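You operate a simulated robot arm through the tools that you are given. There is no shell and no other tool. Be economical: measure what you need, move in short steps, check, and stop when the job is done.

Carry out the task below with a simulated two-armed robot. There is one attempt and no reset: what you move stays moved.

TASK
Take the steel roller on the top of the white table and put it away on the top of the small table. Take the steel bolt from the tail end of belt 1 and put it on the pass mat. Push the bench drawer shut. Put the purple box on the mat of the vacuum bed. Take the spirit level and put it on the top of the plate table. Put two of the red masters from the top of the back counter on top of the white box there. Put the large white tote on the white table behind line 3. Open the deep drawer of the far counter, take the black adapter marked "8 PIN" from the top of the wooden pallet and leave it in the inside of the deep drawer of the far counter, then shut the drawer. Pull the shallow drawer of the far counter open. The order is free. Set down upright: spirit level, red master.

The check looks at the end state, three seconds after you hand in, the way a careful person would. Anything else that was tipped, shoved, dropped, spilled or broken makes it a failure.

THE ROBOT
Two 7-joint arms with two-finger grippers on one trunk, on a base that drives. Base frame: it is fixed to the floor where the robot stands at the start and does not move with it; the origin is under the middle of the robot, x ahead of it, y to its left, z up; the surface under the hand at the start is at about z = 0.835. Readings come in m, degrees, newtons and seconds.
The left shoulder is at the start at [0.06, 0.123, 0.945], the right one opposite. With the tool pointing down near the work surface each hand reaches from about 0.36 to 0.8 m from the robot's upright axis, wherever it stands, measured 20 degrees to its own side. Places, roughly: bench drawer [0, -6.2, 0.8]; black adapter [8, -1.75, 0.5]; deep drawer of the far counter [8.8, 0.2, 0.6]; inside of the deep drawer of the far counter [8.8, 0.3, 0.5]; large white tote (36x26x13 cm) [8.3, 1.4, 1]; mat of the vacuum bed (26x21 cm) [-0.96, -4.12, 0.84]; pass mat (26x20 cm) [-1.2, -3.78, 0.8]; purple box (8x10x5 cm) [-2.9, -4.3, 0.8]; red master [7.5, 1.5, 1]; shallow drawer of the far counter [8.8, 0.2, 0.8]; spirit level (20x3x5 cm) [-3.3, -0.2, 0.9]; steel bolt (12x3x3 cm) [1.6, -2.4, 1]; steel roller (4x4x14 cm) [0.8, 0.2, 0.9]; top of the plate table [-1.2, -4.3, 0.8]; top of the small table [0.8, -3.9, 0.8]; white box (20x26x11 cm) [7.5, 1.3, 1]; white table behind line 3 [5.3, -0.3, 0.8]. Payload 1.47 kg a hand.
The TCP of each hand is the grasp point between the finger pads, 0.016 m short of the fingertips. In the tool frame z runs along the fingers and y along their closing line. Largest opening 0.087 m; the body of the gripper starts 0.055 m behind the TCP.
Orientation is that of the tool frame in the base frame, as a unit quaternion [x, y, z, w]. With the fingers straight down and closing along the base's y, the tool's x points along the base's -x, its y along +y and its z along -z.

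THE INTERFACE
- The arms move only by the tool apply_moves. It takes "left_increments", "right_increments" or both (then of equal length, played together; a hand with none holds still); each is text: rows parted by semicolons, each of 6 numbers parted by spaces: the shift along the tool's x, y, z in m, then the turn, a rotation vector about the tool's x, y, z in degrees. In form: dx dy dz ax ay az; .... A call has 1 to 10 rows; each row shifts and turns the commanded pose from where the row before left it, along the tool's axes as they then stand. "left_jaw" and "right_jaw" are, for a hand that has rows, the opening in per cent of the stroke, from 0 (shut) to 100 (fully open), set as the call begins (left out, the last holds). Each row takes 0.2 s and may step no farther than 0.05 m and 8.6 degrees from the row before; otherwise, or with a gripper value out of range, the whole call is refused. Where a pose cannot be reached the arm comes as near as it can. A force on the tool above 40 N (or 10 N above the force at the start of the call, whichever is more), or a blocked arm, ends the call early, and 0.2 s more pass. Each finger travels about 0.153 m/s and halts on what it meets, pressing with about 28 N; the grip force reading is that of the motor and also rises with nothing between the fingers. The clock runs only during rows and for 0.2 s after the last one: add rows that do not move to give the fingers time. The reply holds the time, the measured pose of the TCP, the force on the tool along the base axes, the opening and the grip force, in the units named above and with some noise, with the torque about the TCP (base axes, N m) and any sound that the robot's microphone picked up.
- Cameras (640 x 400 px; columns grow to the right, rows downward): "scene" is now at [0.0909, 0.0211, 1.5106]; the picture's right is [0.26, -0.96, 0.00], its down [-0.66, -0.18, -0.73] and it looks along [0.71, 0.19, -0.68] (base axes); focal length 276 px, centre (320, 200). "left" rides on the left gripper at [0.073, -0.012, -0.09] in its tool frame; the picture's right is [0.16, 0.99, 0.00], its down [-0.72, 0.12, -0.68] and it looks along [-0.67, 0.11, 0.73] (tool axes); focal length 247 px, centre (320, 200). "right" rides on the right gripper at [0.073, 0.012, -0.09] in its tool frame; the picture's right is [-0.16, 0.99, 0.00], its down [-0.72, -0.12, -0.68] and it looks along [-0.67, -0.11, 0.73] (tool axes); focal length 247 px, centre (320, 200). There is no depth. A picture from a camera that has moved, and an enlarged one, comes with that camera's place and axes in the base frame and with its lens.
- camera(camera): a new picture of that camera. No time passes.
- slide_trunk(by): slides the trunk up (or, below 0, down) by that many m; the arms and the scene camera ride with it, the base frame stays. It gives what a move gives, with no picture.
- drive_base(legs): drives the robot by 1 to 6 legs, each [ahead, left, turn to the left] in m, m and degrees, along the robot's own axes; the way and the turn of a leg run together, so that a leg with both is an arc; at most 1.5 m and 180 degrees a leg. The arms and the cameras ride along, it lands a little off, and it stops where it bumps. It gives what a move gives.
- turn_head(pan, tilt): turns the head with the scene camera to pan (to the left, within 120 degrees either way) and tilt (down, from -29 to 69), counted from straight ahead of the robot. It gives what a move gives.
- inspect(camera, box): a new picture of the part [left, top, right, bottom] of that camera's present view, enlarged. No time passes.
- hand_in(): hands the job in; it is judged then, once.

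Go step by step. Nothing tells you exact positions but the pictures and the camera data: compare them with the known pose of the tool, close in by small moves and look again before you grip or let go. The budget is 525 turns and 302 pictures, counting those below and the enlarged ones. Unless the task says otherwise, let go and move clear before handing in, and close with one line.

The tools are called after ">>>" as name(argument=value, ...) on one line, values as JSON. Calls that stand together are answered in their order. apply_moves: Moves the arms, as the interface text tells. Its arguments: {"type":"object","properties":{"left_increments":{"type":"string"},"left_jaw":{"type":"number"},"right_increments":{"type":"string"},"right_jaw":{"type":"number"}},"required":[]} The other tools are called the same way: slide_trunk (by) slides the trunk up or down; drive_base (legs) drives the base; turn_head (pan, tilt) turns the head that bears the scene camera; camera (camera) takes a picture; inspect (camera, box) takes an enlarged picture of a part of a camera's view; hand_in () hands the job in.

At the start:

```text
time_s: 0.0
left_position: [0.3881, 0.3382, 1.1539]
left_tcp_rot: [0.0, 1.0, 0.0, 0.0]
left_contact_force: [-0.2, -0.8, 0.3]
left_torque: [0.0, 0.01, 0.01]
left_opening: 0.087
left_gripper_force: 0.0
right_position: [0.5372, -0.0532, 1.1087]
right_tcp_rot: [-0.001, 1.0, 0.0, 0.0]
right_contact_force: [-0.2, -0.1, 0.5]
right_torque: [0.0, 0.04, 0.01]
right_opening: 0.0869
right_gripper_force: 0.0
trunk travel left (down, up): [-0.1, 0.13]
robot x, y, heading: [-0.0011, 0.0035, -0.0]
head pan, tilt: [15.3, 42.8]
```

scene: 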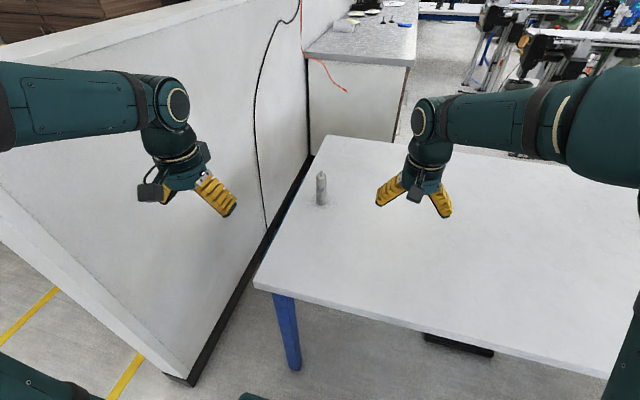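
right: 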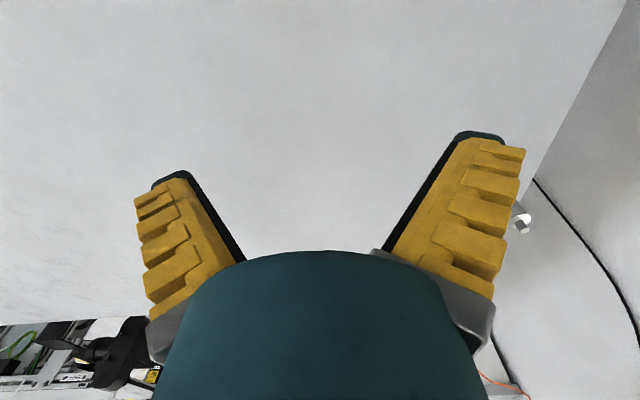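
left: 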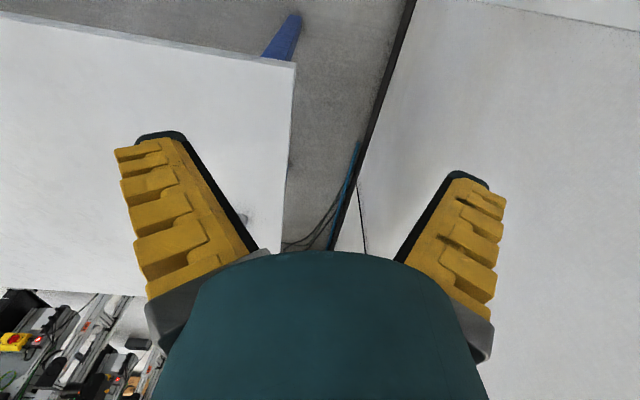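

The roller stands on the white table at about (0.77, 0.20). I'll move the robot a little closer and look again.

>>> drive_base(legs=[[0.08, 0, 0]])

>>> inspect(camera="scene", box=[220, 100, 420, 225])

>>> camera(camera="left")

```text
time_s: 1.1
left_position: [0.4706, 0.3385, 1.1544]
left_tcp_rot: [0.0, 1.0, 0.0, -0.002]
left_contact_force: [-0.1, 0.3, -0.1]
left_torque: [0.04, 0.02, 0.02]
left_opening: 0.087
left_gripper_force: 0.1
right_position: [0.6196, -0.0541, 1.1098]
right_tcp_rot: [0.001, 1.0, 0.0, -0.001]
right_contact_force: [0.5, 0.3, -0.7]
right_torque: [0.0, 0.03, -0.02]
right_opening: 0.0868
right_gripper_force: 0.1
trunk travel left (down, up): [-0.1, 0.13]
robot x, y, heading: [0.081, -0.0025, 0.1]
head pan, tilt: [15.3, 42.8]
```

```text
3.20 times, centred on (320, 162) of scene
camera zoom: at [0.1733, 0.0211, 1.5105], right [0.26, -0.96, 0.0], down [-0.66, -0.18, -0.73], along [0.71, 0.19, -0.68], focal length 884 px, centre (320, 320)
```

zoom: 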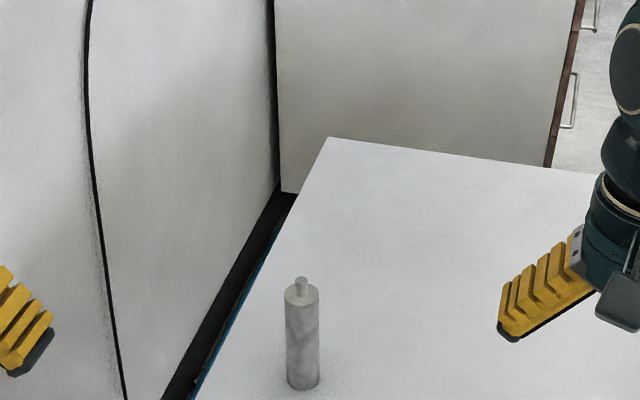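

```text
297 pictures are left
camera left: at [0.3976, 0.3251, 1.2454], right [-0.16, 0.99, 0.0], down [0.72, 0.12, 0.68], along [0.67, 0.11, -0.73], focal length 247 px, centre (320, 200)
```

left: 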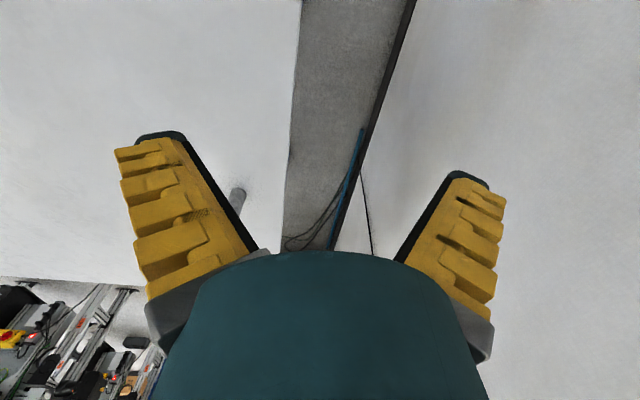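

The roller is at about (0.784, 0.203) with its body top at about z 0.96. I'll bring the left hand above it.

>>> apply_moves(left_increments="-0.0392 -0.0169 0 0 0 0;-0.0392 -0.0169 0 0 0 0;-0.0392 -0.0169 0 0 0 0;-0.0392 -0.0169 0 0 0 0;-0.0392 -0.0169 0 0 0 0;-0.0392 -0.0169 0 0 0 0;-0.0392 -0.0169 0 0 0 0;-0.0392 -0.0169 0.03 0 0 0;0 0 0.045 0 0 0;0 0 0.04 0 0 0", left_jaw=100)

>>> camera(camera="left")

>>> camera(camera="scene")

```text
refused: row 8 steps farther than a row can; nothing moved
```

```text
296 pictures are left
camera left: at [0.3976, 0.3251, 1.2454], right [-0.16, 0.99, 0.0], down [0.72, 0.12, 0.68], along [0.67, 0.11, -0.73], focal length 247 px, centre (320, 200)
```

left: 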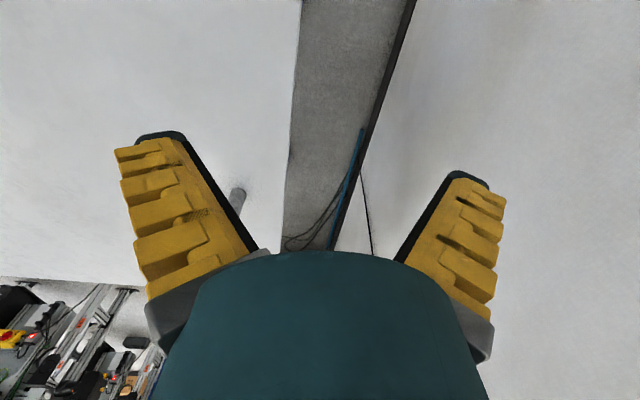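

```text
295 pictures are left
camera scene: at [0.1733, 0.0211, 1.5105], right [0.26, -0.96, 0.0], down [-0.66, -0.18, -0.73], along [0.71, 0.19, -0.68], focal length 276 px, centre (320, 200)
```

scene: 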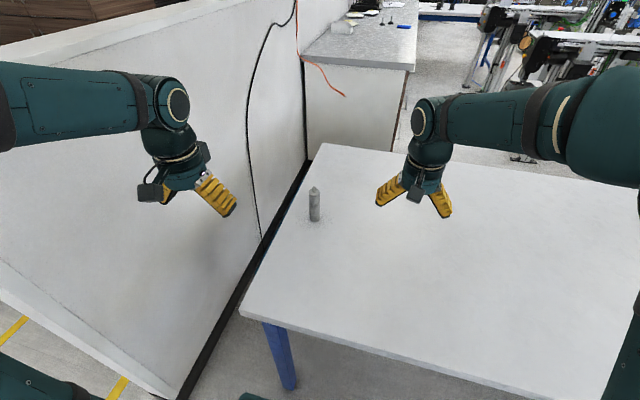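

One row was too long, so I'll resend the approach with shorter rows.

>>> apply_moves(left_increments="-0.0392 -0.0169 0 0 0 0;-0.0392 -0.0169 0 0 0 0;-0.0392 -0.0169 0 0 0 0;-0.0392 -0.0169 0 0 0 0;-0.0392 -0.0169 0 0 0 0;-0.0392 -0.0169 0 0 0 0;-0.0392 -0.0169 0 0 0 0;-0.0392 -0.0169 0 0 0 0;0 0 0.045 0 0 0;0 0 0.04 0 0 0", left_jaw=100)

>>> camera(camera="left")

>>> camera(camera="scene")

```text
time_s: 3.3
left_position: [0.7818, 0.2016, 1.0692]
left_tcp_rot: [0.0, 1.0, 0.0, 0.0]
left_contact_force: [0.0, 0.0, -0.1]
left_torque: [-0.03, -0.01, -0.01]
left_opening: 0.087
left_gripper_force: 0.0
right_position: [0.6188, -0.0535, 1.1098]
right_tcp_rot: [-0.001, 1.0, 0.0, 0.0]
right_contact_force: [-0.4, 0.4, -0.5]
right_torque: [-0.01, 0.01, 0.01]
right_opening: 0.0872
right_gripper_force: 0.1
trunk travel left (down, up): [-0.1, 0.13]
robot x, y, heading: [0.0773, 0.004, 0.1]
head pan, tilt: [15.3, 42.8]
```

```text
294 pictures are left
camera left: at [0.7095, 0.19, 1.1606], right [-0.16, 0.99, 0.0], down [0.72, 0.12, 0.68], along [0.67, 0.11, -0.73], focal length 247 px, centre (320, 200)
```

left: 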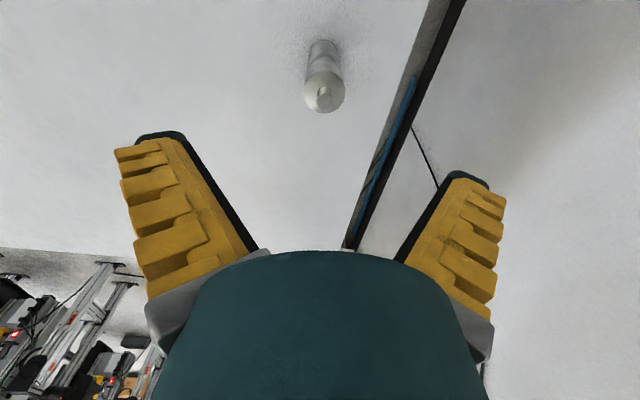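

```text
293 pictures are left
camera scene: at [0.1731, 0.0209, 1.5105], right [0.26, -0.96, 0.0], down [-0.66, -0.18, -0.73], along [0.71, 0.19, -0.68], focal length 276 px, centre (320, 200)
```

scene: 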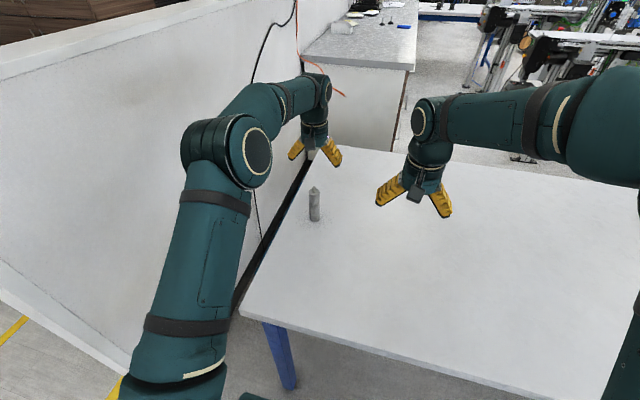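

The left camera confirms the roller at about (0.781, 0.204). I'll descend and grip.

>>> apply_moves(left_increments="0 0.002 0.035 0 0 0;0 0 0.035 0 0 0;0 0 0.035 0 0 0;0 0 0.034 0 0 0", left_jaw=100)

>>> apply_moves(left_increments="0 0 0 0 0 0;0 0 0 0 0 0;0 0 0 0 0 0", left_jaw=0)

>>> camera(camera="left")

```text
time_s: 4.3
left_position: [0.7828, 0.2051, 0.9312]
left_tcp_rot: [0.0, 1.0, 0.001, 0.0]
left_contact_force: [-0.4, -0.2, 0.7]
left_torque: [0.03, -0.01, 0.01]
left_opening: 0.0869
left_gripper_force: 0.0
right_position: [0.6188, -0.0533, 1.1096]
right_tcp_rot: [0.0, 1.0, -0.001, 0.0]
right_contact_force: [0.2, -0.6, 0.2]
right_torque: [0.04, -0.01, -0.02]
right_opening: 0.0868
right_gripper_force: 0.0
trunk travel left (down, up): [-0.1, 0.13]
robot x, y, heading: [0.0814, -0.0007, -0.0]
head pan, tilt: [15.3, 42.8]
```

```text
time_s: 5.1
left_position: [0.7824, 0.2037, 0.9325]
left_tcp_rot: [-0.001, 1.0, 0.0, -0.001]
left_contact_force: [-1.1, 0.3, 4.0]
left_torque: [-0.06, 0.2, 0.0]
left_opening: 0.027
left_gripper_force: 27.7
right_position: [0.6183, -0.0517, 1.1091]
right_tcp_rot: [0.0, 1.0, 0.0, 0.0]
right_contact_force: [0.3, -0.1, -0.2]
right_torque: [0.0, 0.01, -0.01]
right_opening: 0.0869
right_gripper_force: 0.1
trunk travel left (down, up): [-0.1, 0.13]
robot x, y, heading: [0.0851, -0.0005, 0.1]
head pan, tilt: [15.3, 42.8]
```

```text
292 pictures are left
camera left: at [0.7097, 0.1918, 1.023], right [-0.16, 0.99, 0.0], down [0.72, 0.12, 0.68], along [0.67, 0.11, -0.73], focal length 247 px, centre (320, 200)
```

left: 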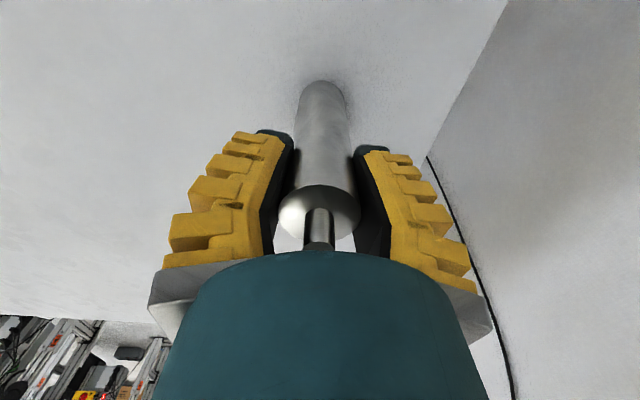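

Gripped at 27 mm opening with full force. Next I'll lift and check it is held.

>>> apply_moves(left_increments="0 0 -0.03 0 0 0;0 0 -0.04 0 0 0;0 0 -0.04 0 0 0;0 0 -0.04 0 0 0;0.04 0 -0.02 0 0 0;0.045 0 0 0 0 0;0.045 0 0 0 0 0;0.045 0 0 0 0 0;0.045 0 0 0 0 0;0.045 0 0 0 0 0", left_jaw=0)

>>> turn_head(pan=-45, tilt=20)

>>> camera(camera="scene")

>>> camera(camera="left")

```text
time_s: 7.3
left_position: [0.5144, 0.2096, 1.0996]
left_tcp_rot: [0.0, 1.0, 0.0, 0.001]
left_contact_force: [-0.6, -0.4, -1.8]
left_torque: [0.01, -0.03, -0.01]
left_opening: 0.0254
left_gripper_force: 27.5
right_position: [0.6168, -0.0527, 1.1107]
right_tcp_rot: [0.0, 1.0, 0.0, 0.001]
right_contact_force: [0.1, -1.1, -0.2]
right_torque: [0.03, 0.0, 0.01]
right_opening: 0.0867
right_gripper_force: 0.1
trunk travel left (down, up): [-0.1, 0.13]
robot x, y, heading: [0.0837, 0.0028, 0.1]
head pan, tilt: [15.3, 42.8]
```

```text
time_s: 8.6
left_position: [0.5168, 0.2101, 1.1002]
left_tcp_rot: [0.0, 1.0, 0.0, 0.0]
left_contact_force: [-0.7, -0.9, -1.7]
left_torque: [-0.02, -0.03, -0.02]
left_opening: 0.0251
left_gripper_force: 27.9
right_position: [0.6189, -0.0539, 1.1097]
right_tcp_rot: [0.0, 1.0, 0.0, 0.0]
right_contact_force: [-0.2, -0.4, 0.2]
right_torque: [-0.03, -0.01, -0.03]
right_opening: 0.0869
right_gripper_force: 0.1
trunk travel left (down, up): [-0.1, 0.13]
robot x, y, heading: [0.0787, -0.0035, 0.3]
head pan, tilt: [-45.0, 20.0]
```

```text
291 pictures are left
camera scene: at [0.1579, -0.0666, 1.546], right [-0.71, -0.71, 0.0], down [-0.24, 0.24, -0.94], along [0.66, -0.66, -0.34], focal length 276 px, centre (320, 200)
```

scene: 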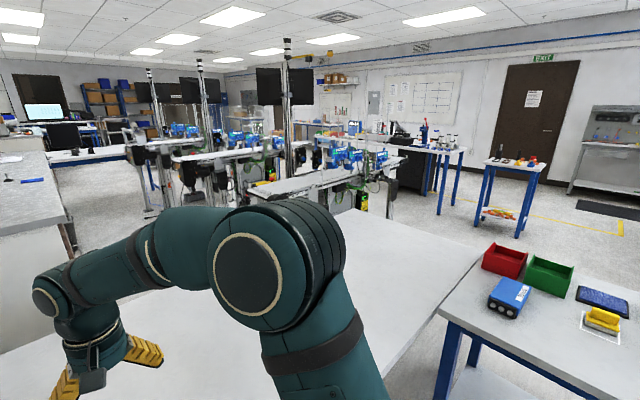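

```text
290 pictures are left
camera left: at [0.4434, 0.197, 1.1911], right [-0.16, 0.99, 0.0], down [0.72, 0.12, 0.68], along [0.67, 0.11, -0.73], focal length 247 px, centre (320, 200)
```

left: 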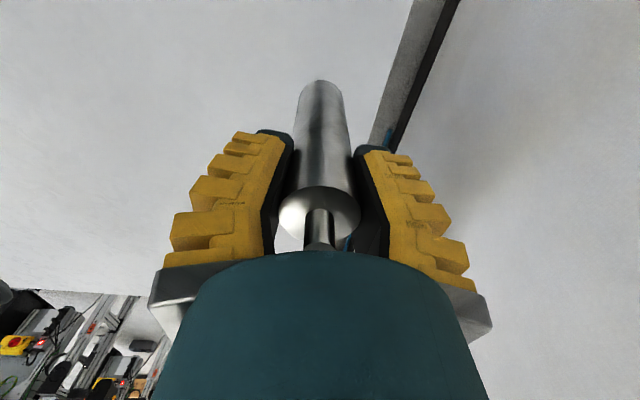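

The roller is held. Before driving I need a map of what lies to the right and behind, so I'll look around.

>>> turn_head(pan=-100, tilt=25)

>>> camera(camera="scene")

>>> turn_head(pan=-120, tilt=45)

>>> camera(camera="scene")

>>> turn_head(pan=120, tilt=20)

>>> camera(camera="scene")

```text
time_s: 9.8
left_position: [0.5155, 0.2093, 1.1014]
left_tcp_rot: [0.0, 1.0, 0.0, 0.001]
left_contact_force: [0.4, 0.3, -1.8]
left_torque: [-0.02, 0.02, 0.02]
left_opening: 0.0253
left_gripper_force: 28.2
right_position: [0.6177, -0.0533, 1.1096]
right_tcp_rot: [0.0, 1.0, 0.0, 0.0]
right_contact_force: [0.0, 0.6, 0.2]
right_torque: [0.0, 0.03, -0.02]
right_opening: 0.0869
right_gripper_force: 0.1
trunk travel left (down, up): [-0.1, 0.13]
robot x, y, heading: [0.0798, 0.0017, -0.1]
head pan, tilt: [-100.0, 25.0]
```

```text
289 pictures are left
camera scene: at [0.076, -0.0915, 1.538], right [-0.98, 0.17, 0.0], down [0.07, 0.42, -0.91], along [-0.16, -0.89, -0.42], focal length 276 px, centre (320, 200)
```

scene: 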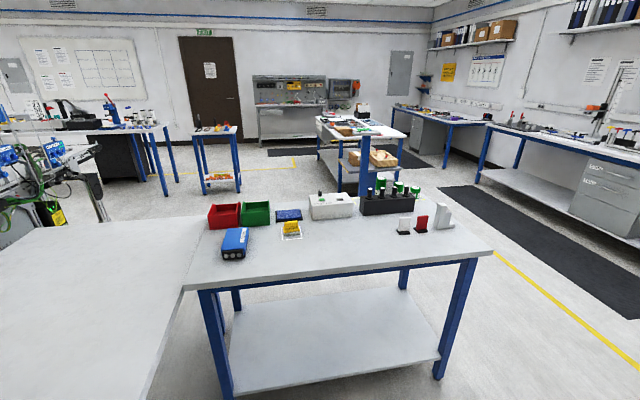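

```text
time_s: 10.6
left_position: [0.5151, 0.2094, 1.1008]
left_tcp_rot: [0.0, 1.0, 0.0, 0.0]
left_contact_force: [0.4, -0.4, -2.0]
left_torque: [0.02, 0.0, 0.02]
left_opening: 0.0253
left_gripper_force: 27.9
right_position: [0.6181, -0.0522, 1.1098]
right_tcp_rot: [0.0, 1.0, 0.0, 0.0]
right_contact_force: [-0.1, 0.0, 0.0]
right_torque: [-0.02, -0.03, 0.01]
right_opening: 0.0871
right_gripper_force: 0.0
trunk travel left (down, up): [-0.1, 0.13]
robot x, y, heading: [0.0801, -0.0005, 0.2]
head pan, tilt: [-120.0, 45.0]
```

```text
288 pictures are left
camera scene: at [0.0514, -0.0712, 1.5074], right [-0.87, 0.5, 0.0], down [0.35, 0.61, -0.71], along [-0.35, -0.61, -0.71], focal length 276 px, centre (320, 200)
```

scene: 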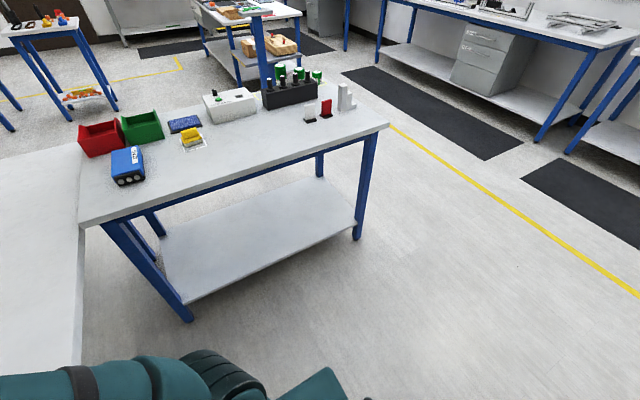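

```text
time_s: 14.0
left_position: [0.5164, 0.2095, 1.1008]
left_tcp_rot: [0.0, 1.0, 0.0, 0.0]
left_contact_force: [-0.6, 0.7, -1.8]
left_torque: [-0.01, -0.02, -0.02]
left_opening: 0.025
left_gripper_force: 28.0
right_position: [0.6187, -0.0528, 1.11]
right_tcp_rot: [0.0, 1.0, 0.0, 0.0]
right_contact_force: [0.5, 0.3, 0.4]
right_torque: [0.0, -0.01, 0.01]
right_opening: 0.0871
right_gripper_force: 0.1
trunk travel left (down, up): [-0.1, 0.13]
robot x, y, heading: [0.0836, -0.0014, 0.2]
head pan, tilt: [120.0, 20.0]
```

```text
287 pictures are left
camera scene: at [0.0455, 0.0799, 1.546], right [0.87, 0.5, 0.0], down [0.17, -0.3, -0.94], along [-0.47, 0.81, -0.34], focal length 276 px, centre (320, 200)
```

scene: 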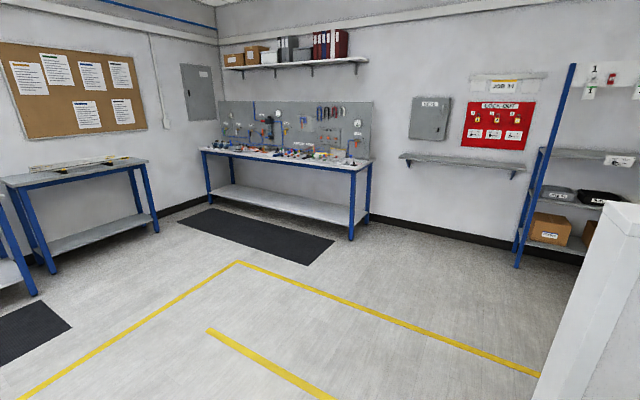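

Bins table to my right spans about x −0.9…0.41, y −1.6…−0.92, so the way out is backwards. I'll tuck the right arm, back out, turn and go for the spirit level first with the free right hand.

>>> apply_moves(right_increments="0.035 -0.035 0 0 0 0;0.035 -0.035 0 0 0 0;0.035 -0.035 0 0 0 0;0.02 -0.035 0 0 0 0")

>>> drive_base(legs=[[-1.1, 0, 0], [0, 0, 178]])

>>> turn_head(pan=0, tilt=25)

>>> camera(camera="scene")

```text
time_s: 15.0
left_position: [0.5157, 0.2083, 1.1008]
left_tcp_rot: [0.0, 1.0, 0.0, 0.0]
left_contact_force: [-0.2, 0.2, -2.2]
left_torque: [0.02, 0.0, 0.0]
left_opening: 0.025
left_gripper_force: 28.1
right_position: [0.4919, -0.1953, 1.1127]
right_tcp_rot: [-0.001, 1.0, 0.0, 0.0]
right_contact_force: [0.6, -0.2, 0.2]
right_torque: [-0.02, 0.02, 0.01]
right_opening: 0.0872
right_gripper_force: 0.0
trunk travel left (down, up): [-0.1, 0.13]
robot x, y, heading: [0.0831, -0.0004, -0.1]
head pan, tilt: [120.0, 20.0]
```

```text
time_s: 27.8
left_position: [-1.4437, -0.2023, 1.1008]
left_tcp_rot: [1.0, -0.022, 0.0, -0.001]
left_contact_force: [0.1, 0.1, -0.5]
left_torque: [0.03, 0.02, -0.01]
left_opening: 0.0231
left_gripper_force: 28.4
right_position: [-1.4032, 0.1998, 1.114]
right_tcp_rot: [1.0, -0.022, -0.001, 0.0]
right_contact_force: [0.9, 0.2, -0.2]
right_torque: [0.04, 0.0, -0.01]
right_opening: 0.0872
right_gripper_force: 0.1
trunk travel left (down, up): [-0.1, 0.13]
robot x, y, heading: [-0.9948, -0.0116, 177.5]
head pan, tilt: [120.0, 20.0]
```

```text
time_s: 29.8
left_position: [-1.4429, -0.2027, 1.1009]
left_tcp_rot: [1.0, -0.022, 0.001, 0.0]
left_contact_force: [0.5, -0.2, -1.9]
left_torque: [0.04, 0.0, 0.03]
left_opening: 0.0231
left_gripper_force: 27.8
right_position: [-1.4026, 0.2001, 1.1125]
right_tcp_rot: [1.0, -0.022, 0.0, 0.0]
right_contact_force: [-0.1, 0.4, 0.6]
right_torque: [-0.03, 0.04, 0.0]
right_opening: 0.0871
right_gripper_force: 0.1
trunk travel left (down, up): [-0.1, 0.13]
robot x, y, heading: [-0.9999, -0.0113, 177.6]
head pan, tilt: [0.0, 25.0]
```

```text
286 pictures are left
camera scene: at [-1.1011, -0.0087, 1.5379], right [0.04, 1.0, 0.0], down [0.42, -0.02, -0.91], along [-0.91, 0.04, -0.42], focal length 276 px, centre (320, 200)
```

scene: 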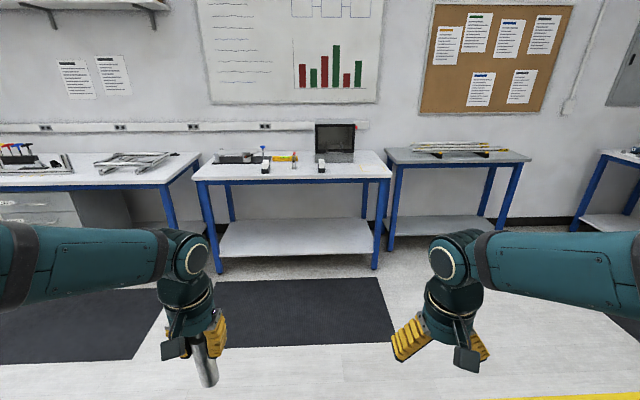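

The yellow level seems to be on the centre bench. I'll zoom in, and check the roller in the left hand.

>>> inspect(camera="scene", box=[180, 110, 400, 210])

>>> camera(camera="left")

```text
2.91 times, centred on (290, 160) of scene
camera zoom: at [-1.1011, -0.0087, 1.5379], right [0.04, 1.0, 0.0], down [0.42, -0.02, -0.91], along [-0.91, 0.04, -0.42], focal length 804 px, centre (407, 316)
```

zoom: 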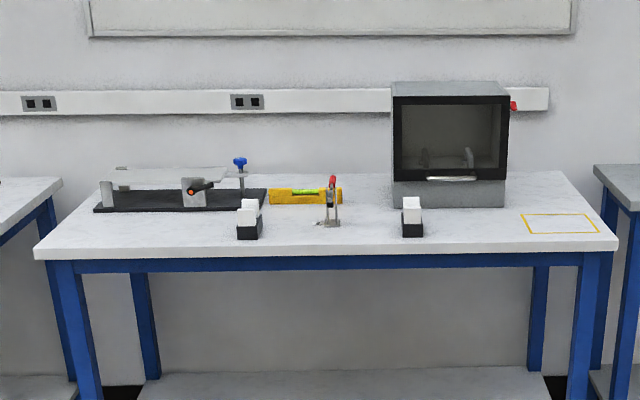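

```text
284 pictures are left
camera left: at [-1.3696, -0.195, 1.1911], right [0.11, -0.99, 0.0], down [-0.73, -0.08, 0.68], along [-0.68, -0.08, -0.73], focal length 247 px, centre (320, 200)
```

left: 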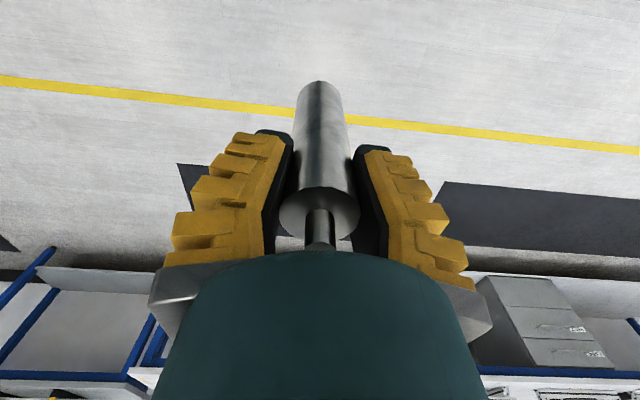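

The level lies along y at about (−3.43, −0.21), with a toggle clamp in front of its right end. I'll raise the carried roller for clearance and drive up to the bench, slightly to the left.

>>> apply_moves(left_increments="0 0 -0.04 0 0 0;0 0 -0.04 0 0 0", right_increments="0 0 -0.04 0 0 0;0 0 -0.04 0 0 0")

>>> drive_base(legs=[[1.45, 0.3, 0], [0.15, 0.1, 2.4]])

>>> turn_head(pan=-10, tilt=40)

>>> camera(camera="scene")

```text
time_s: 30.4
left_position: [-1.4466, -0.2014, 1.1818]
left_tcp_rot: [1.0, -0.022, 0.0, 0.0]
left_contact_force: [-0.1, -0.7, -1.2]
left_torque: [0.0, -0.02, -0.01]
left_opening: 0.0232
left_gripper_force: 27.7
right_position: [-1.4025, 0.1996, 1.1931]
right_tcp_rot: [1.0, -0.022, 0.0, -0.001]
right_contact_force: [0.0, -0.1, 0.0]
right_torque: [0.01, 0.01, 0.01]
right_opening: 0.0868
right_gripper_force: 0.1
trunk travel left (down, up): [-0.1, 0.13]
robot x, y, heading: [-1.0013, -0.0127, 177.3]
head pan, tilt: [0.0, 25.0]
```

```text
time_s: 38.9
left_position: [-3.0648, -0.5829, 1.1817]
left_tcp_rot: [1.0, 0.011, 0.001, 0.0]
left_contact_force: [0.0, -0.4, -1.4]
left_torque: [-0.02, -0.03, -0.01]
left_opening: 0.023
left_gripper_force: 27.7
right_position: [-3.0462, -0.1813, 1.1925]
right_tcp_rot: [1.0, 0.011, 0.001, 0.0]
right_contact_force: [-0.5, 0.6, -0.3]
right_torque: [0.01, -0.01, 0.01]
right_opening: 0.0872
right_gripper_force: 0.1
trunk travel left (down, up): [-0.1, 0.13]
robot x, y, heading: [-2.6333, -0.3627, -178.7]
head pan, tilt: [0.0, 25.0]
```

```text
time_s: 39.7
left_position: [-3.0632, -0.583, 1.1804]
left_tcp_rot: [1.0, 0.012, 0.0, 0.0]
left_contact_force: [-0.1, 0.2, -2.5]
left_torque: [0.0, -0.04, 0.0]
left_opening: 0.0227
left_gripper_force: 28.3
right_position: [-3.0448, -0.1793, 1.1933]
right_tcp_rot: [1.0, 0.011, 0.001, 0.0]
right_contact_force: [0.8, 0.1, 0.7]
right_torque: [0.0, -0.02, 0.0]
right_opening: 0.0868
right_gripper_force: 0.0
trunk travel left (down, up): [-0.1, 0.13]
robot x, y, heading: [-2.6282, -0.3645, -178.6]
head pan, tilt: [-10.0, 40.0]
```

```text
283 pictures are left
camera scene: at [-2.7235, -0.3529, 1.5147], right [0.15, 0.99, 0.0], down [0.63, -0.1, -0.77], along [-0.76, 0.12, -0.64], focal length 276 px, centre (320, 200)
```

scene: 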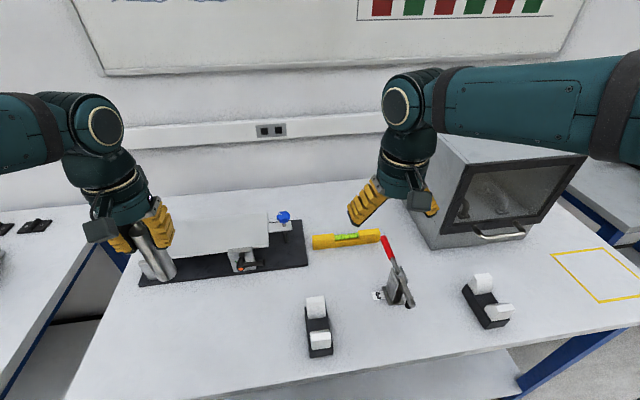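

The level's centre is at about (−3.295, −0.18), lying along y, with the clamp handle near (−3.2, −0.10). I'll turn the right hand 90° with its camera away from the clamp.

>>> apply_moves(right_increments="0 0 0 0 0 8.5;0 0 0 0 0 8.5;0 0 0 0 0 8.5;0 0 0 0 0 8.5;0 0 0 0 0 8.5;0 0 0 0 0 8.5;0 0 0 0 0 8.5;0 0 0 0 0 8.5;0 0 0 0 0 8.5;0 0 0 0 0 8.5")

>>> apply_moves(right_increments="0 0 0 0 0 6.5;0 0.05 0 0 0 0;0 0.05 0 0 0 0;0 0.05 0 0 0 0;0 0.05 0 0 0 0;0.01 0.045 0 0 0 0;0 0 0.04 0 0 0;0 0 0.04 0 0 0;0 0 0.04 0 0 0")

>>> camera(camera="right")

>>> camera(camera="scene")

```text
time_s: 41.9
left_position: [-3.0635, -0.5838, 1.1808]
left_tcp_rot: [1.0, 0.012, 0.001, 0.0]
left_contact_force: [-0.3, -1.2, -2.5]
left_torque: [0.01, 0.02, 0.01]
left_opening: 0.0231
left_gripper_force: 28.1
right_position: [-3.0455, -0.1819, 1.1947]
right_tcp_rot: [0.744, -0.668, 0.0, 0.0]
right_contact_force: [0.3, 0.2, 0.9]
right_torque: [0.0, -0.02, 0.01]
right_opening: 0.087
right_gripper_force: 0.0
trunk travel left (down, up): [-0.1, 0.13]
robot x, y, heading: [-2.6303, -0.3664, -178.9]
head pan, tilt: [-10.0, 40.0]
```

```text
time_s: 43.9
left_position: [-3.0635, -0.5845, 1.1819]
left_tcp_rot: [1.0, 0.012, 0.0, 0.0]
left_contact_force: [0.1, 0.3, -1.0]
left_torque: [0.02, 0.03, 0.0]
left_opening: 0.023
left_gripper_force: 27.6
right_position: [-3.2935, -0.1938, 1.076]
right_tcp_rot: [-0.706, 0.709, 0.0, 0.0]
right_contact_force: [0.0, 0.5, -0.1]
right_torque: [-0.04, -0.02, -0.03]
right_opening: 0.0872
right_gripper_force: 0.0
trunk travel left (down, up): [-0.1, 0.13]
robot x, y, heading: [-2.6286, -0.3664, -178.8]
head pan, tilt: [-10.0, 40.0]
```

```text
282 pictures are left
camera right: at [-3.3064, -0.2655, 1.1663], right [-0.99, 0.16, 0.0], down [0.12, 0.72, 0.68], along [0.11, 0.67, -0.73], focal length 247 px, centre (320, 200)
```

right: 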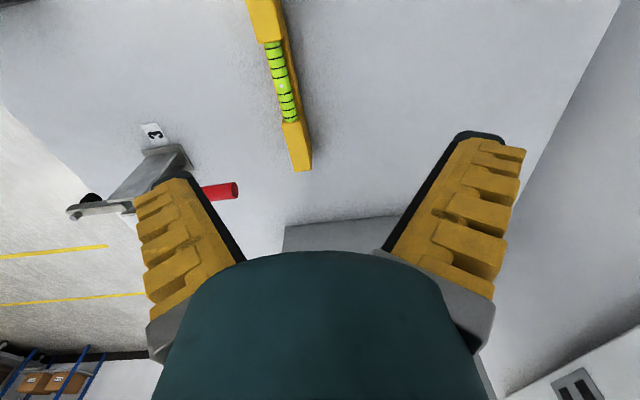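

```text
281 pictures are left
camera scene: at [-2.7238, -0.3528, 1.5146], right [0.15, 0.99, 0.0], down [0.64, -0.1, -0.77], along [-0.76, 0.12, -0.64], focal length 276 px, centre (320, 200)
```

scene: 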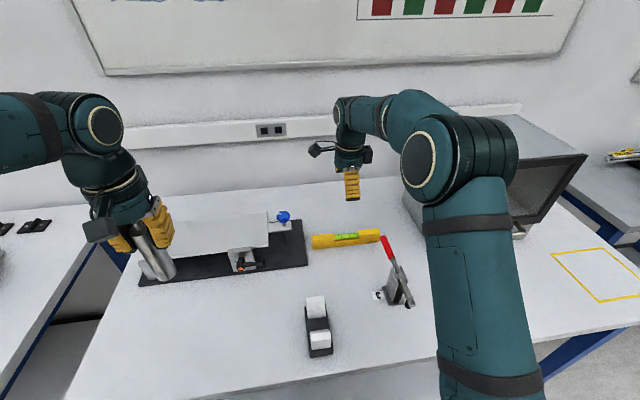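

By triangulation the level's top is at about (−3.254, −0.189, 0.905) and the clamp tip at (−3.19, −0.11, 0.97). I'll shift 4 cm and descend partway, then check.

>>> apply_moves(right_increments="0 -0.039 0 0 0 2;0 0 0.04 0 0 0;0 0 0.04 0 0 0;0 0 0.04 0 0 0;0 0 0 0 0 0", right_jaw=75)

>>> camera(camera="right")

>>> inspect(camera="scene", box=[260, 140, 440, 310])

```text
time_s: 45.1
left_position: [-3.0629, -0.5821, 1.1807]
left_tcp_rot: [1.0, 0.012, 0.0, 0.0]
left_contact_force: [-0.1, 0.3, -2.1]
left_torque: [0.02, -0.03, -0.02]
left_opening: 0.023
left_gripper_force: 27.8
right_position: [-3.2479, -0.1883, 0.9536]
right_tcp_rot: [-0.693, 0.72, 0.0, 0.0]
right_contact_force: [-0.1, -0.3, 0.5]
right_torque: [0.0, -0.02, 0.05]
right_opening: 0.0694
right_gripper_force: 2.8
trunk travel left (down, up): [-0.1, 0.13]
robot x, y, heading: [-2.6324, -0.3625, -178.6]
head pan, tilt: [-10.0, 40.0]
```

```text
280 pictures are left
camera right: at [-3.2638, -0.2602, 1.0441], right [-0.98, 0.2, 0.0], down [0.14, 0.72, 0.68], along [0.13, 0.67, -0.73], focal length 247 px, centre (320, 200)
```

right: 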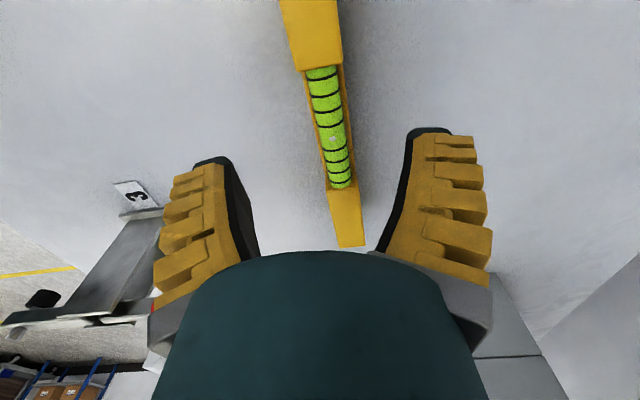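

```text
2.35 times, centred on (350, 225) of scene
camera zoom: at [-2.7228, -0.3529, 1.5147], right [0.15, 0.99, 0.0], down [0.63, -0.1, -0.77], along [-0.76, 0.12, -0.64], focal length 650 px, centre (249, 141)
```

zoom: 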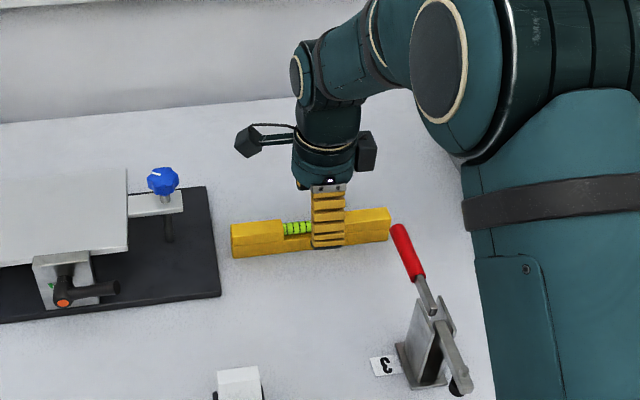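

Nearly aligned; I'll shift 8 mm toward the wall, descend, and grip.

>>> apply_moves(right_increments="0 0.008 0.02 0 0 0;0 0 0.025 0 0 0;0 0 0.022 0 0 0;0 0 0 0 0 0", right_jaw=75)

>>> apply_moves(right_increments="0 0 0 0 0 0;0 0 0 0 0 0;0 0 0 0 0 0", right_jaw=0)

>>> camera(camera="right")

```text
time_s: 46.1
left_position: [-3.0616, -0.5834, 1.182]
left_tcp_rot: [1.0, 0.011, -0.002, 0.001]
left_contact_force: [-0.5, -0.5, -1.9]
left_torque: [0.02, -0.03, 0.02]
left_opening: 0.0231
left_gripper_force: 28.0
right_position: [-3.258, -0.1884, 0.8905]
right_tcp_rot: [-0.694, 0.72, 0.002, -0.001]
right_contact_force: [-0.8, 3.5, 38.4]
right_torque: [0.03, -1.15, 0.2]
right_opening: 0.074
right_gripper_force: 25.4
trunk travel left (down, up): [-0.1, 0.13]
robot x, y, heading: [-2.6268, -0.3635, -178.7]
head pan, tilt: [-10.0, 40.0]
```

```text
time_s: 46.6
left_position: [-3.0602, -0.5831, 1.1824]
left_tcp_rot: [1.0, 0.011, -0.001, 0.0]
left_contact_force: [0.5, 0.4, -1.9]
left_torque: [0.0, 0.02, 0.03]
left_opening: 0.0229
left_gripper_force: 28.1
right_position: [-3.257, -0.188, 0.8938]
right_tcp_rot: [-0.693, 0.721, 0.002, -0.005]
right_contact_force: [13.7, 0.9, 30.8]
right_torque: [-0.01, -1.05, -0.01]
right_opening: 0.0529
right_gripper_force: 29.9
trunk travel left (down, up): [-0.1, 0.13]
robot x, y, heading: [-2.6298, -0.3622, -178.9]
head pan, tilt: [-10.0, 40.0]
stopped in row 2 (right hand): the force on the tool passed its limit at 53 N (the readings are from after the stop); the commanded pose is now the measured one
```

```text
278 pictures are left
camera right: at [-3.272, -0.26, 0.9847], right [-0.98, 0.2, 0.01], down [0.15, 0.72, 0.68], along [0.13, 0.67, -0.74], focal length 247 px, centre (320, 200)
```

right: 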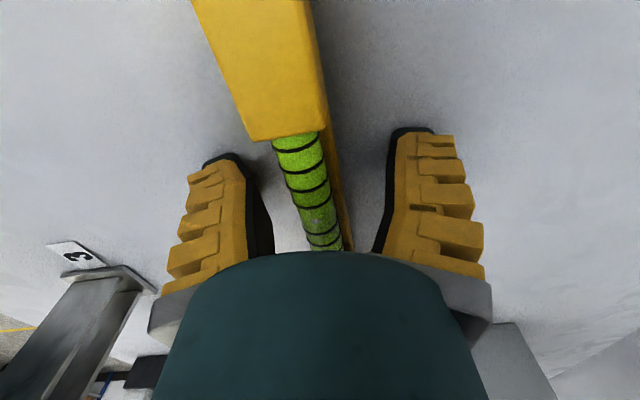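

The front fingertip met something at tip height about 0.874. I'll raise 2 cm and look before gripping.

>>> apply_moves(right_increments="0 0 -0.02 0 0 0;0 0 0 0 0 0;0 0 0 0 0 0", right_jaw=90)

>>> camera(camera="right")

>>> inspect(camera="scene", box=[290, 180, 420, 270])

```text
time_s: 47.4
left_position: [-3.0633, -0.5829, 1.1813]
left_tcp_rot: [1.0, 0.011, 0.0, 0.001]
left_contact_force: [0.4, -0.2, -1.4]
left_torque: [-0.01, 0.01, -0.02]
left_opening: 0.0229
left_gripper_force: 27.3
right_position: [-3.2589, -0.188, 0.9092]
right_tcp_rot: [-0.693, 0.721, 0.003, -0.003]
right_contact_force: [0.1, 0.4, -0.4]
right_torque: [-0.01, 0.01, -0.01]
right_opening: 0.0805
right_gripper_force: 1.4
trunk travel left (down, up): [-0.1, 0.13]
robot x, y, heading: [-2.6303, -0.3629, -178.4]
head pan, tilt: [-10.0, 40.0]
```

```text
277 pictures are left
camera right: at [-3.2733, -0.2603, 1.0002], right [-0.98, 0.2, 0.01], down [0.15, 0.72, 0.68], along [0.13, 0.67, -0.73], focal length 247 px, centre (320, 200)
```

right: 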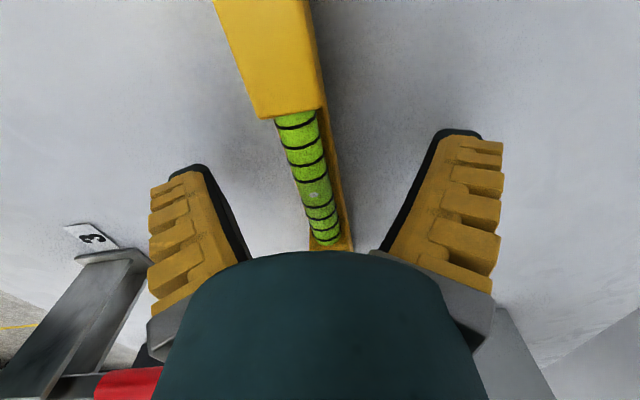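

```text
4.44 times, centred on (355, 225) of scene
camera zoom: at [-2.723, -0.353, 1.5146], right [0.15, 0.99, 0.0], down [0.64, -0.1, -0.77], along [-0.76, 0.12, -0.64], focal length 1228 px, centre (164, 89)
```

zoom: 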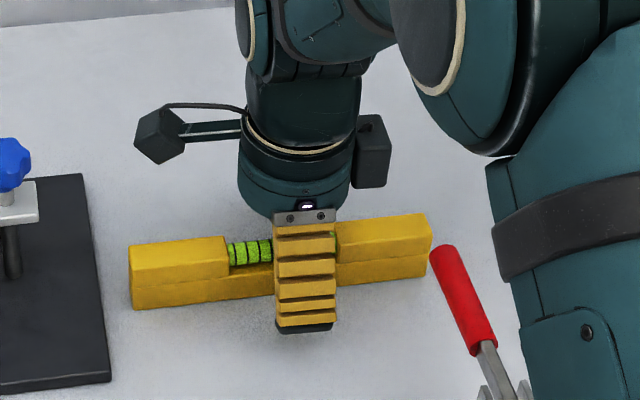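

The bench surface must be at about 0.873, i.e. the fingertip touched the bench. I'll grip slightly higher at z≈0.898.

>>> apply_moves(right_increments="0 -0.002 0.010 0 0 0;0 0 0 0 0 0", right_jaw=90)

>>> apply_moves(right_increments="0 0 0 0 0 0;0 0 0 0 0 0;0 0 0 0 0 0", right_jaw=0)

>>> camera(camera="right")

```text
time_s: 48.0
left_position: [-3.0637, -0.584, 1.1804]
left_tcp_rot: [1.0, 0.011, 0.0, 0.0]
left_contact_force: [-0.9, 1.4, -1.7]
left_torque: [-0.02, 0.0, 0.0]
left_opening: 0.0228
left_gripper_force: 28.8
right_position: [-3.2567, -0.1882, 0.8987]
right_tcp_rot: [-0.694, 0.72, 0.003, -0.002]
right_contact_force: [-0.2, -0.7, 0.0]
right_torque: [-0.04, 0.02, -0.02]
right_opening: 0.0802
right_gripper_force: 1.2
trunk travel left (down, up): [-0.1, 0.13]
robot x, y, heading: [-2.6292, -0.3635, -178.5]
head pan, tilt: [-10.0, 40.0]
```

```text
time_s: 48.8
left_position: [-3.0621, -0.5844, 1.1817]
left_tcp_rot: [1.0, 0.011, 0.001, 0.001]
left_contact_force: [-0.1, 0.2, -2.4]
left_torque: [-0.02, 0.01, -0.01]
left_opening: 0.0229
left_gripper_force: 27.7
right_position: [-3.2573, -0.1877, 0.8999]
right_tcp_rot: [-0.693, 0.721, 0.002, -0.004]
right_contact_force: [-0.7, 1.1, 8.3]
right_torque: [-0.01, -0.01, 0.09]
right_opening: 0.0153
right_gripper_force: 28.1
trunk travel left (down, up): [-0.1, 0.13]
robot x, y, heading: [-2.6309, -0.3648, -178.9]
head pan, tilt: [-10.0, 40.0]
```

```text
275 pictures are left
camera right: at [-3.2719, -0.2602, 0.9909], right [-0.98, 0.2, 0.01], down [0.15, 0.72, 0.68], along [0.13, 0.67, -0.73], focal length 247 px, centre (320, 200)
```

right: 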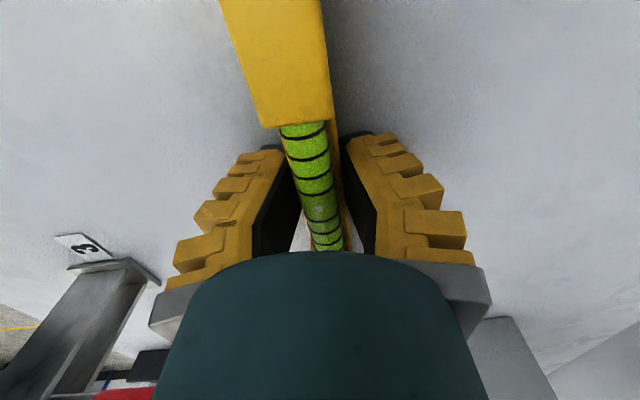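

Gripped. Lift straight up and check.

>>> apply_moves(right_increments="0 0 -0.03 0 0 0;0 0 -0.04 0 0 0;0 0 -0.045 0 0 0;0 0 -0.045 0 0 0;0 0 -0.045 0 0 0;0 0 -0.045 0 0 0", right_jaw=0)

>>> camera(camera="scene")

```text
time_s: 50.2
left_position: [-3.0629, -0.5843, 1.181]
left_tcp_rot: [1.0, 0.012, 0.0, 0.0]
left_contact_force: [-0.5, 0.3, -1.1]
left_torque: [0.01, 0.0, -0.03]
left_opening: 0.0229
left_gripper_force: 28.1
right_position: [-3.2554, -0.1875, 1.1489]
right_tcp_rot: [-0.694, 0.72, 0.002, -0.003]
right_contact_force: [0.2, -0.3, -2.2]
right_torque: [0.01, -0.03, 0.0]
right_opening: 0.0118
right_gripper_force: 28.4
trunk travel left (down, up): [-0.1, 0.13]
robot x, y, heading: [-2.6289, -0.3614, -178.6]
head pan, tilt: [-10.0, 40.0]
```

```text
274 pictures are left
camera scene: at [-2.7231, -0.353, 1.5147], right [0.15, 0.99, 0.0], down [0.64, -0.1, -0.77], along [-0.76, 0.12, -0.64], focal length 276 px, centre (320, 200)
```

scene: 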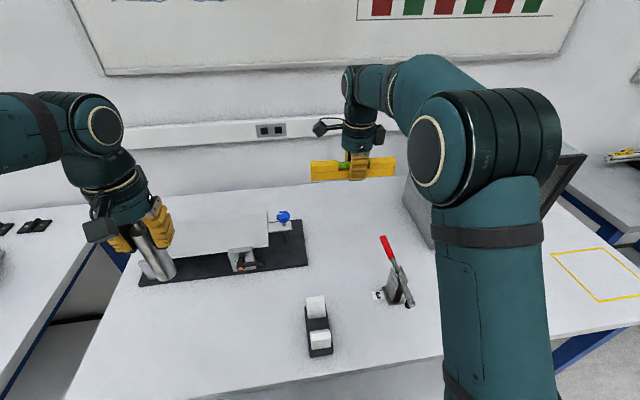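

Level lifted. I'll tuck the right hand back, reverse from the bench and head toward the plate table area.

>>> apply_moves(right_increments="0 -0.045 0 0 0 0;0 -0.045 0 0 0 0;0 -0.045 0 0 0 0;0 -0.045 0 0 0 0;0 -0.02 0 0 0 0", right_jaw=0)

>>> drive_base(legs=[[-0.85, 0, 0], [0, 0, 89], [1.4, 0, 0]])

>>> turn_head(pan=10, tilt=22)

>>> camera(camera="scene")

```text
time_s: 51.4
left_position: [-3.0641, -0.5843, 1.1817]
left_tcp_rot: [1.0, 0.011, 0.0, 0.0]
left_contact_force: [0.2, 0.2, -2.4]
left_torque: [-0.02, -0.01, 0.0]
left_opening: 0.0225
left_gripper_force: 28.3
right_position: [-3.0574, -0.199, 1.1458]
right_tcp_rot: [-0.694, 0.72, 0.003, -0.002]
right_contact_force: [-0.2, 0.2, -1.3]
right_torque: [0.05, 0.0, 0.01]
right_opening: 0.0118
right_gripper_force: 27.8
trunk travel left (down, up): [-0.1, 0.13]
robot x, y, heading: [-2.6314, -0.3627, -178.9]
head pan, tilt: [-10.0, 40.0]
```

```text
time_s: 66.4
left_position: [-1.5615, -2.1867, 1.1814]
left_tcp_rot: [0.713, 0.702, 0.0, -0.001]
left_contact_force: [0.0, -1.5, -1.5]
left_torque: [0.02, 0.04, 0.02]
left_opening: 0.0223
left_gripper_force: 28.4
right_position: [-1.9437, -2.1658, 1.1451]
right_tcp_rot: [0.999, -0.038, 0.0, 0.004]
right_contact_force: [0.1, 0.4, -1.1]
right_torque: [0.0, 0.01, -0.03]
right_opening: 0.012
right_gripper_force: 28.2
trunk travel left (down, up): [-0.1, 0.13]
robot x, y, heading: [-1.7646, -1.744, -91.0]
head pan, tilt: [-10.0, 40.0]
```

```text
time_s: 67.3
left_position: [-1.5596, -2.1866, 1.182]
left_tcp_rot: [0.712, 0.702, 0.001, 0.0]
left_contact_force: [-0.6, 0.4, -1.6]
left_torque: [0.03, -0.02, -0.03]
left_opening: 0.0222
left_gripper_force: 28.1
right_position: [-1.9444, -2.1648, 1.1467]
right_tcp_rot: [0.999, -0.039, 0.0, 0.004]
right_contact_force: [0.5, -0.4, -1.4]
right_torque: [0.03, -0.01, 0.0]
right_opening: 0.0117
right_gripper_force: 28.1
trunk travel left (down, up): [-0.1, 0.13]
robot x, y, heading: [-1.7617, -1.7438, -90.8]
head pan, tilt: [10.0, 22.0]
```

```text
273 pictures are left
camera scene: at [-1.7466, -1.848, 1.5427], right [-0.99, -0.16, 0.0], down [-0.06, 0.37, -0.93], along [0.15, -0.92, -0.38], focal length 276 px, centre (320, 200)
```

scene: 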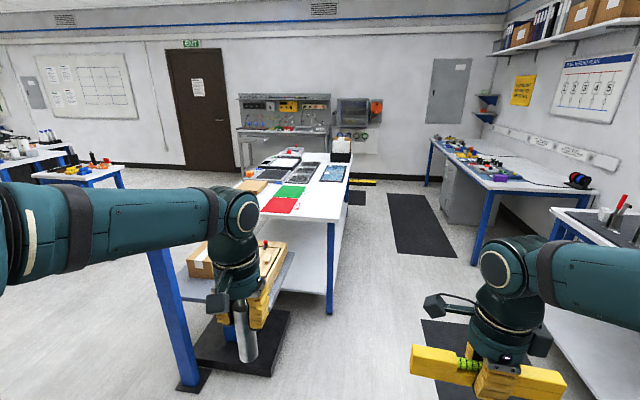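

The plate table with red and green mats is ahead. I'll zoom for details.

>>> inspect(camera="scene", box=[220, 130, 380, 230])

>>> inspect(camera="scene", box=[0, 130, 160, 230])

>>> inspect(camera="scene", box=[420, 120, 600, 232])

```text
4.00 times, centred on (300, 180) of scene
camera zoom: at [-1.7466, -1.848, 1.5427], right [-0.99, -0.16, 0.0], down [-0.06, 0.37, -0.93], along [0.15, -0.92, -0.38], focal length 1105 px, centre (400, 280)
```

zoom: 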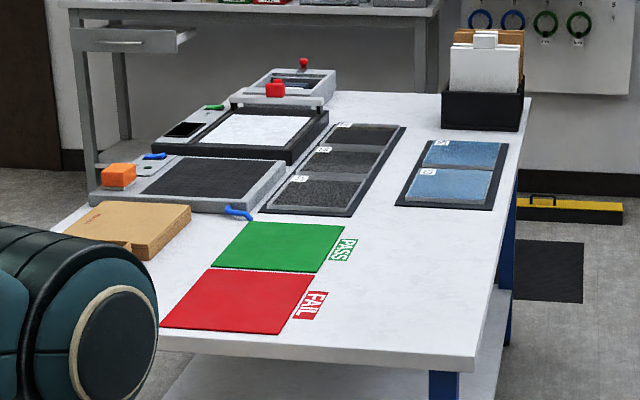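

```text
4.00 times, centred on (80, 180) of scene
camera zoom: at [-1.7466, -1.848, 1.5427], right [-0.99, -0.16, 0.0], down [-0.06, 0.37, -0.93], along [0.15, -0.92, -0.38], focal length 1105 px, centre (1280, 280)
```

zoom: 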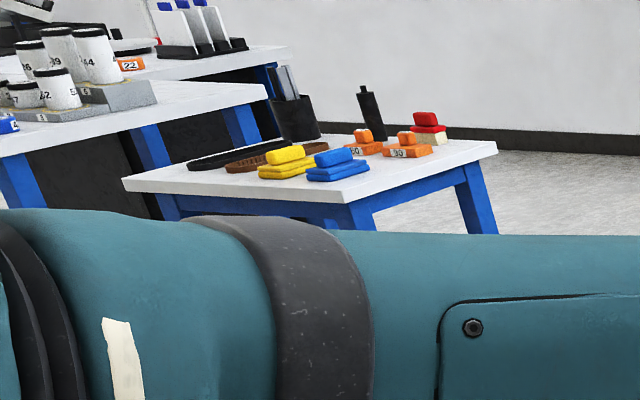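

```text
3.56 times, centred on (510, 176) of scene
camera zoom: at [-1.7466, -1.848, 1.5427], right [-0.99, -0.16, 0.0], down [-0.06, 0.37, -0.93], along [0.15, -0.92, -0.38], focal length 982 px, centre (-356, 285)
```

zoom: 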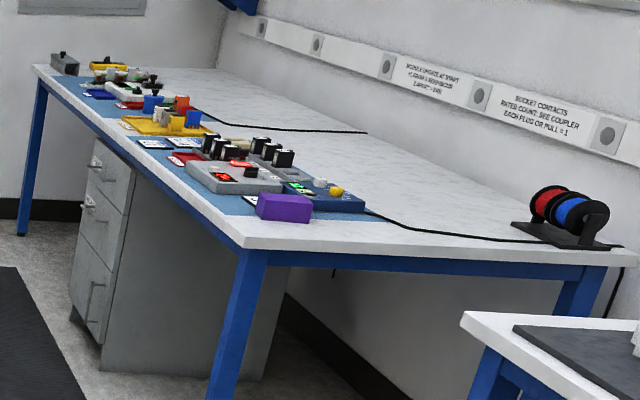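

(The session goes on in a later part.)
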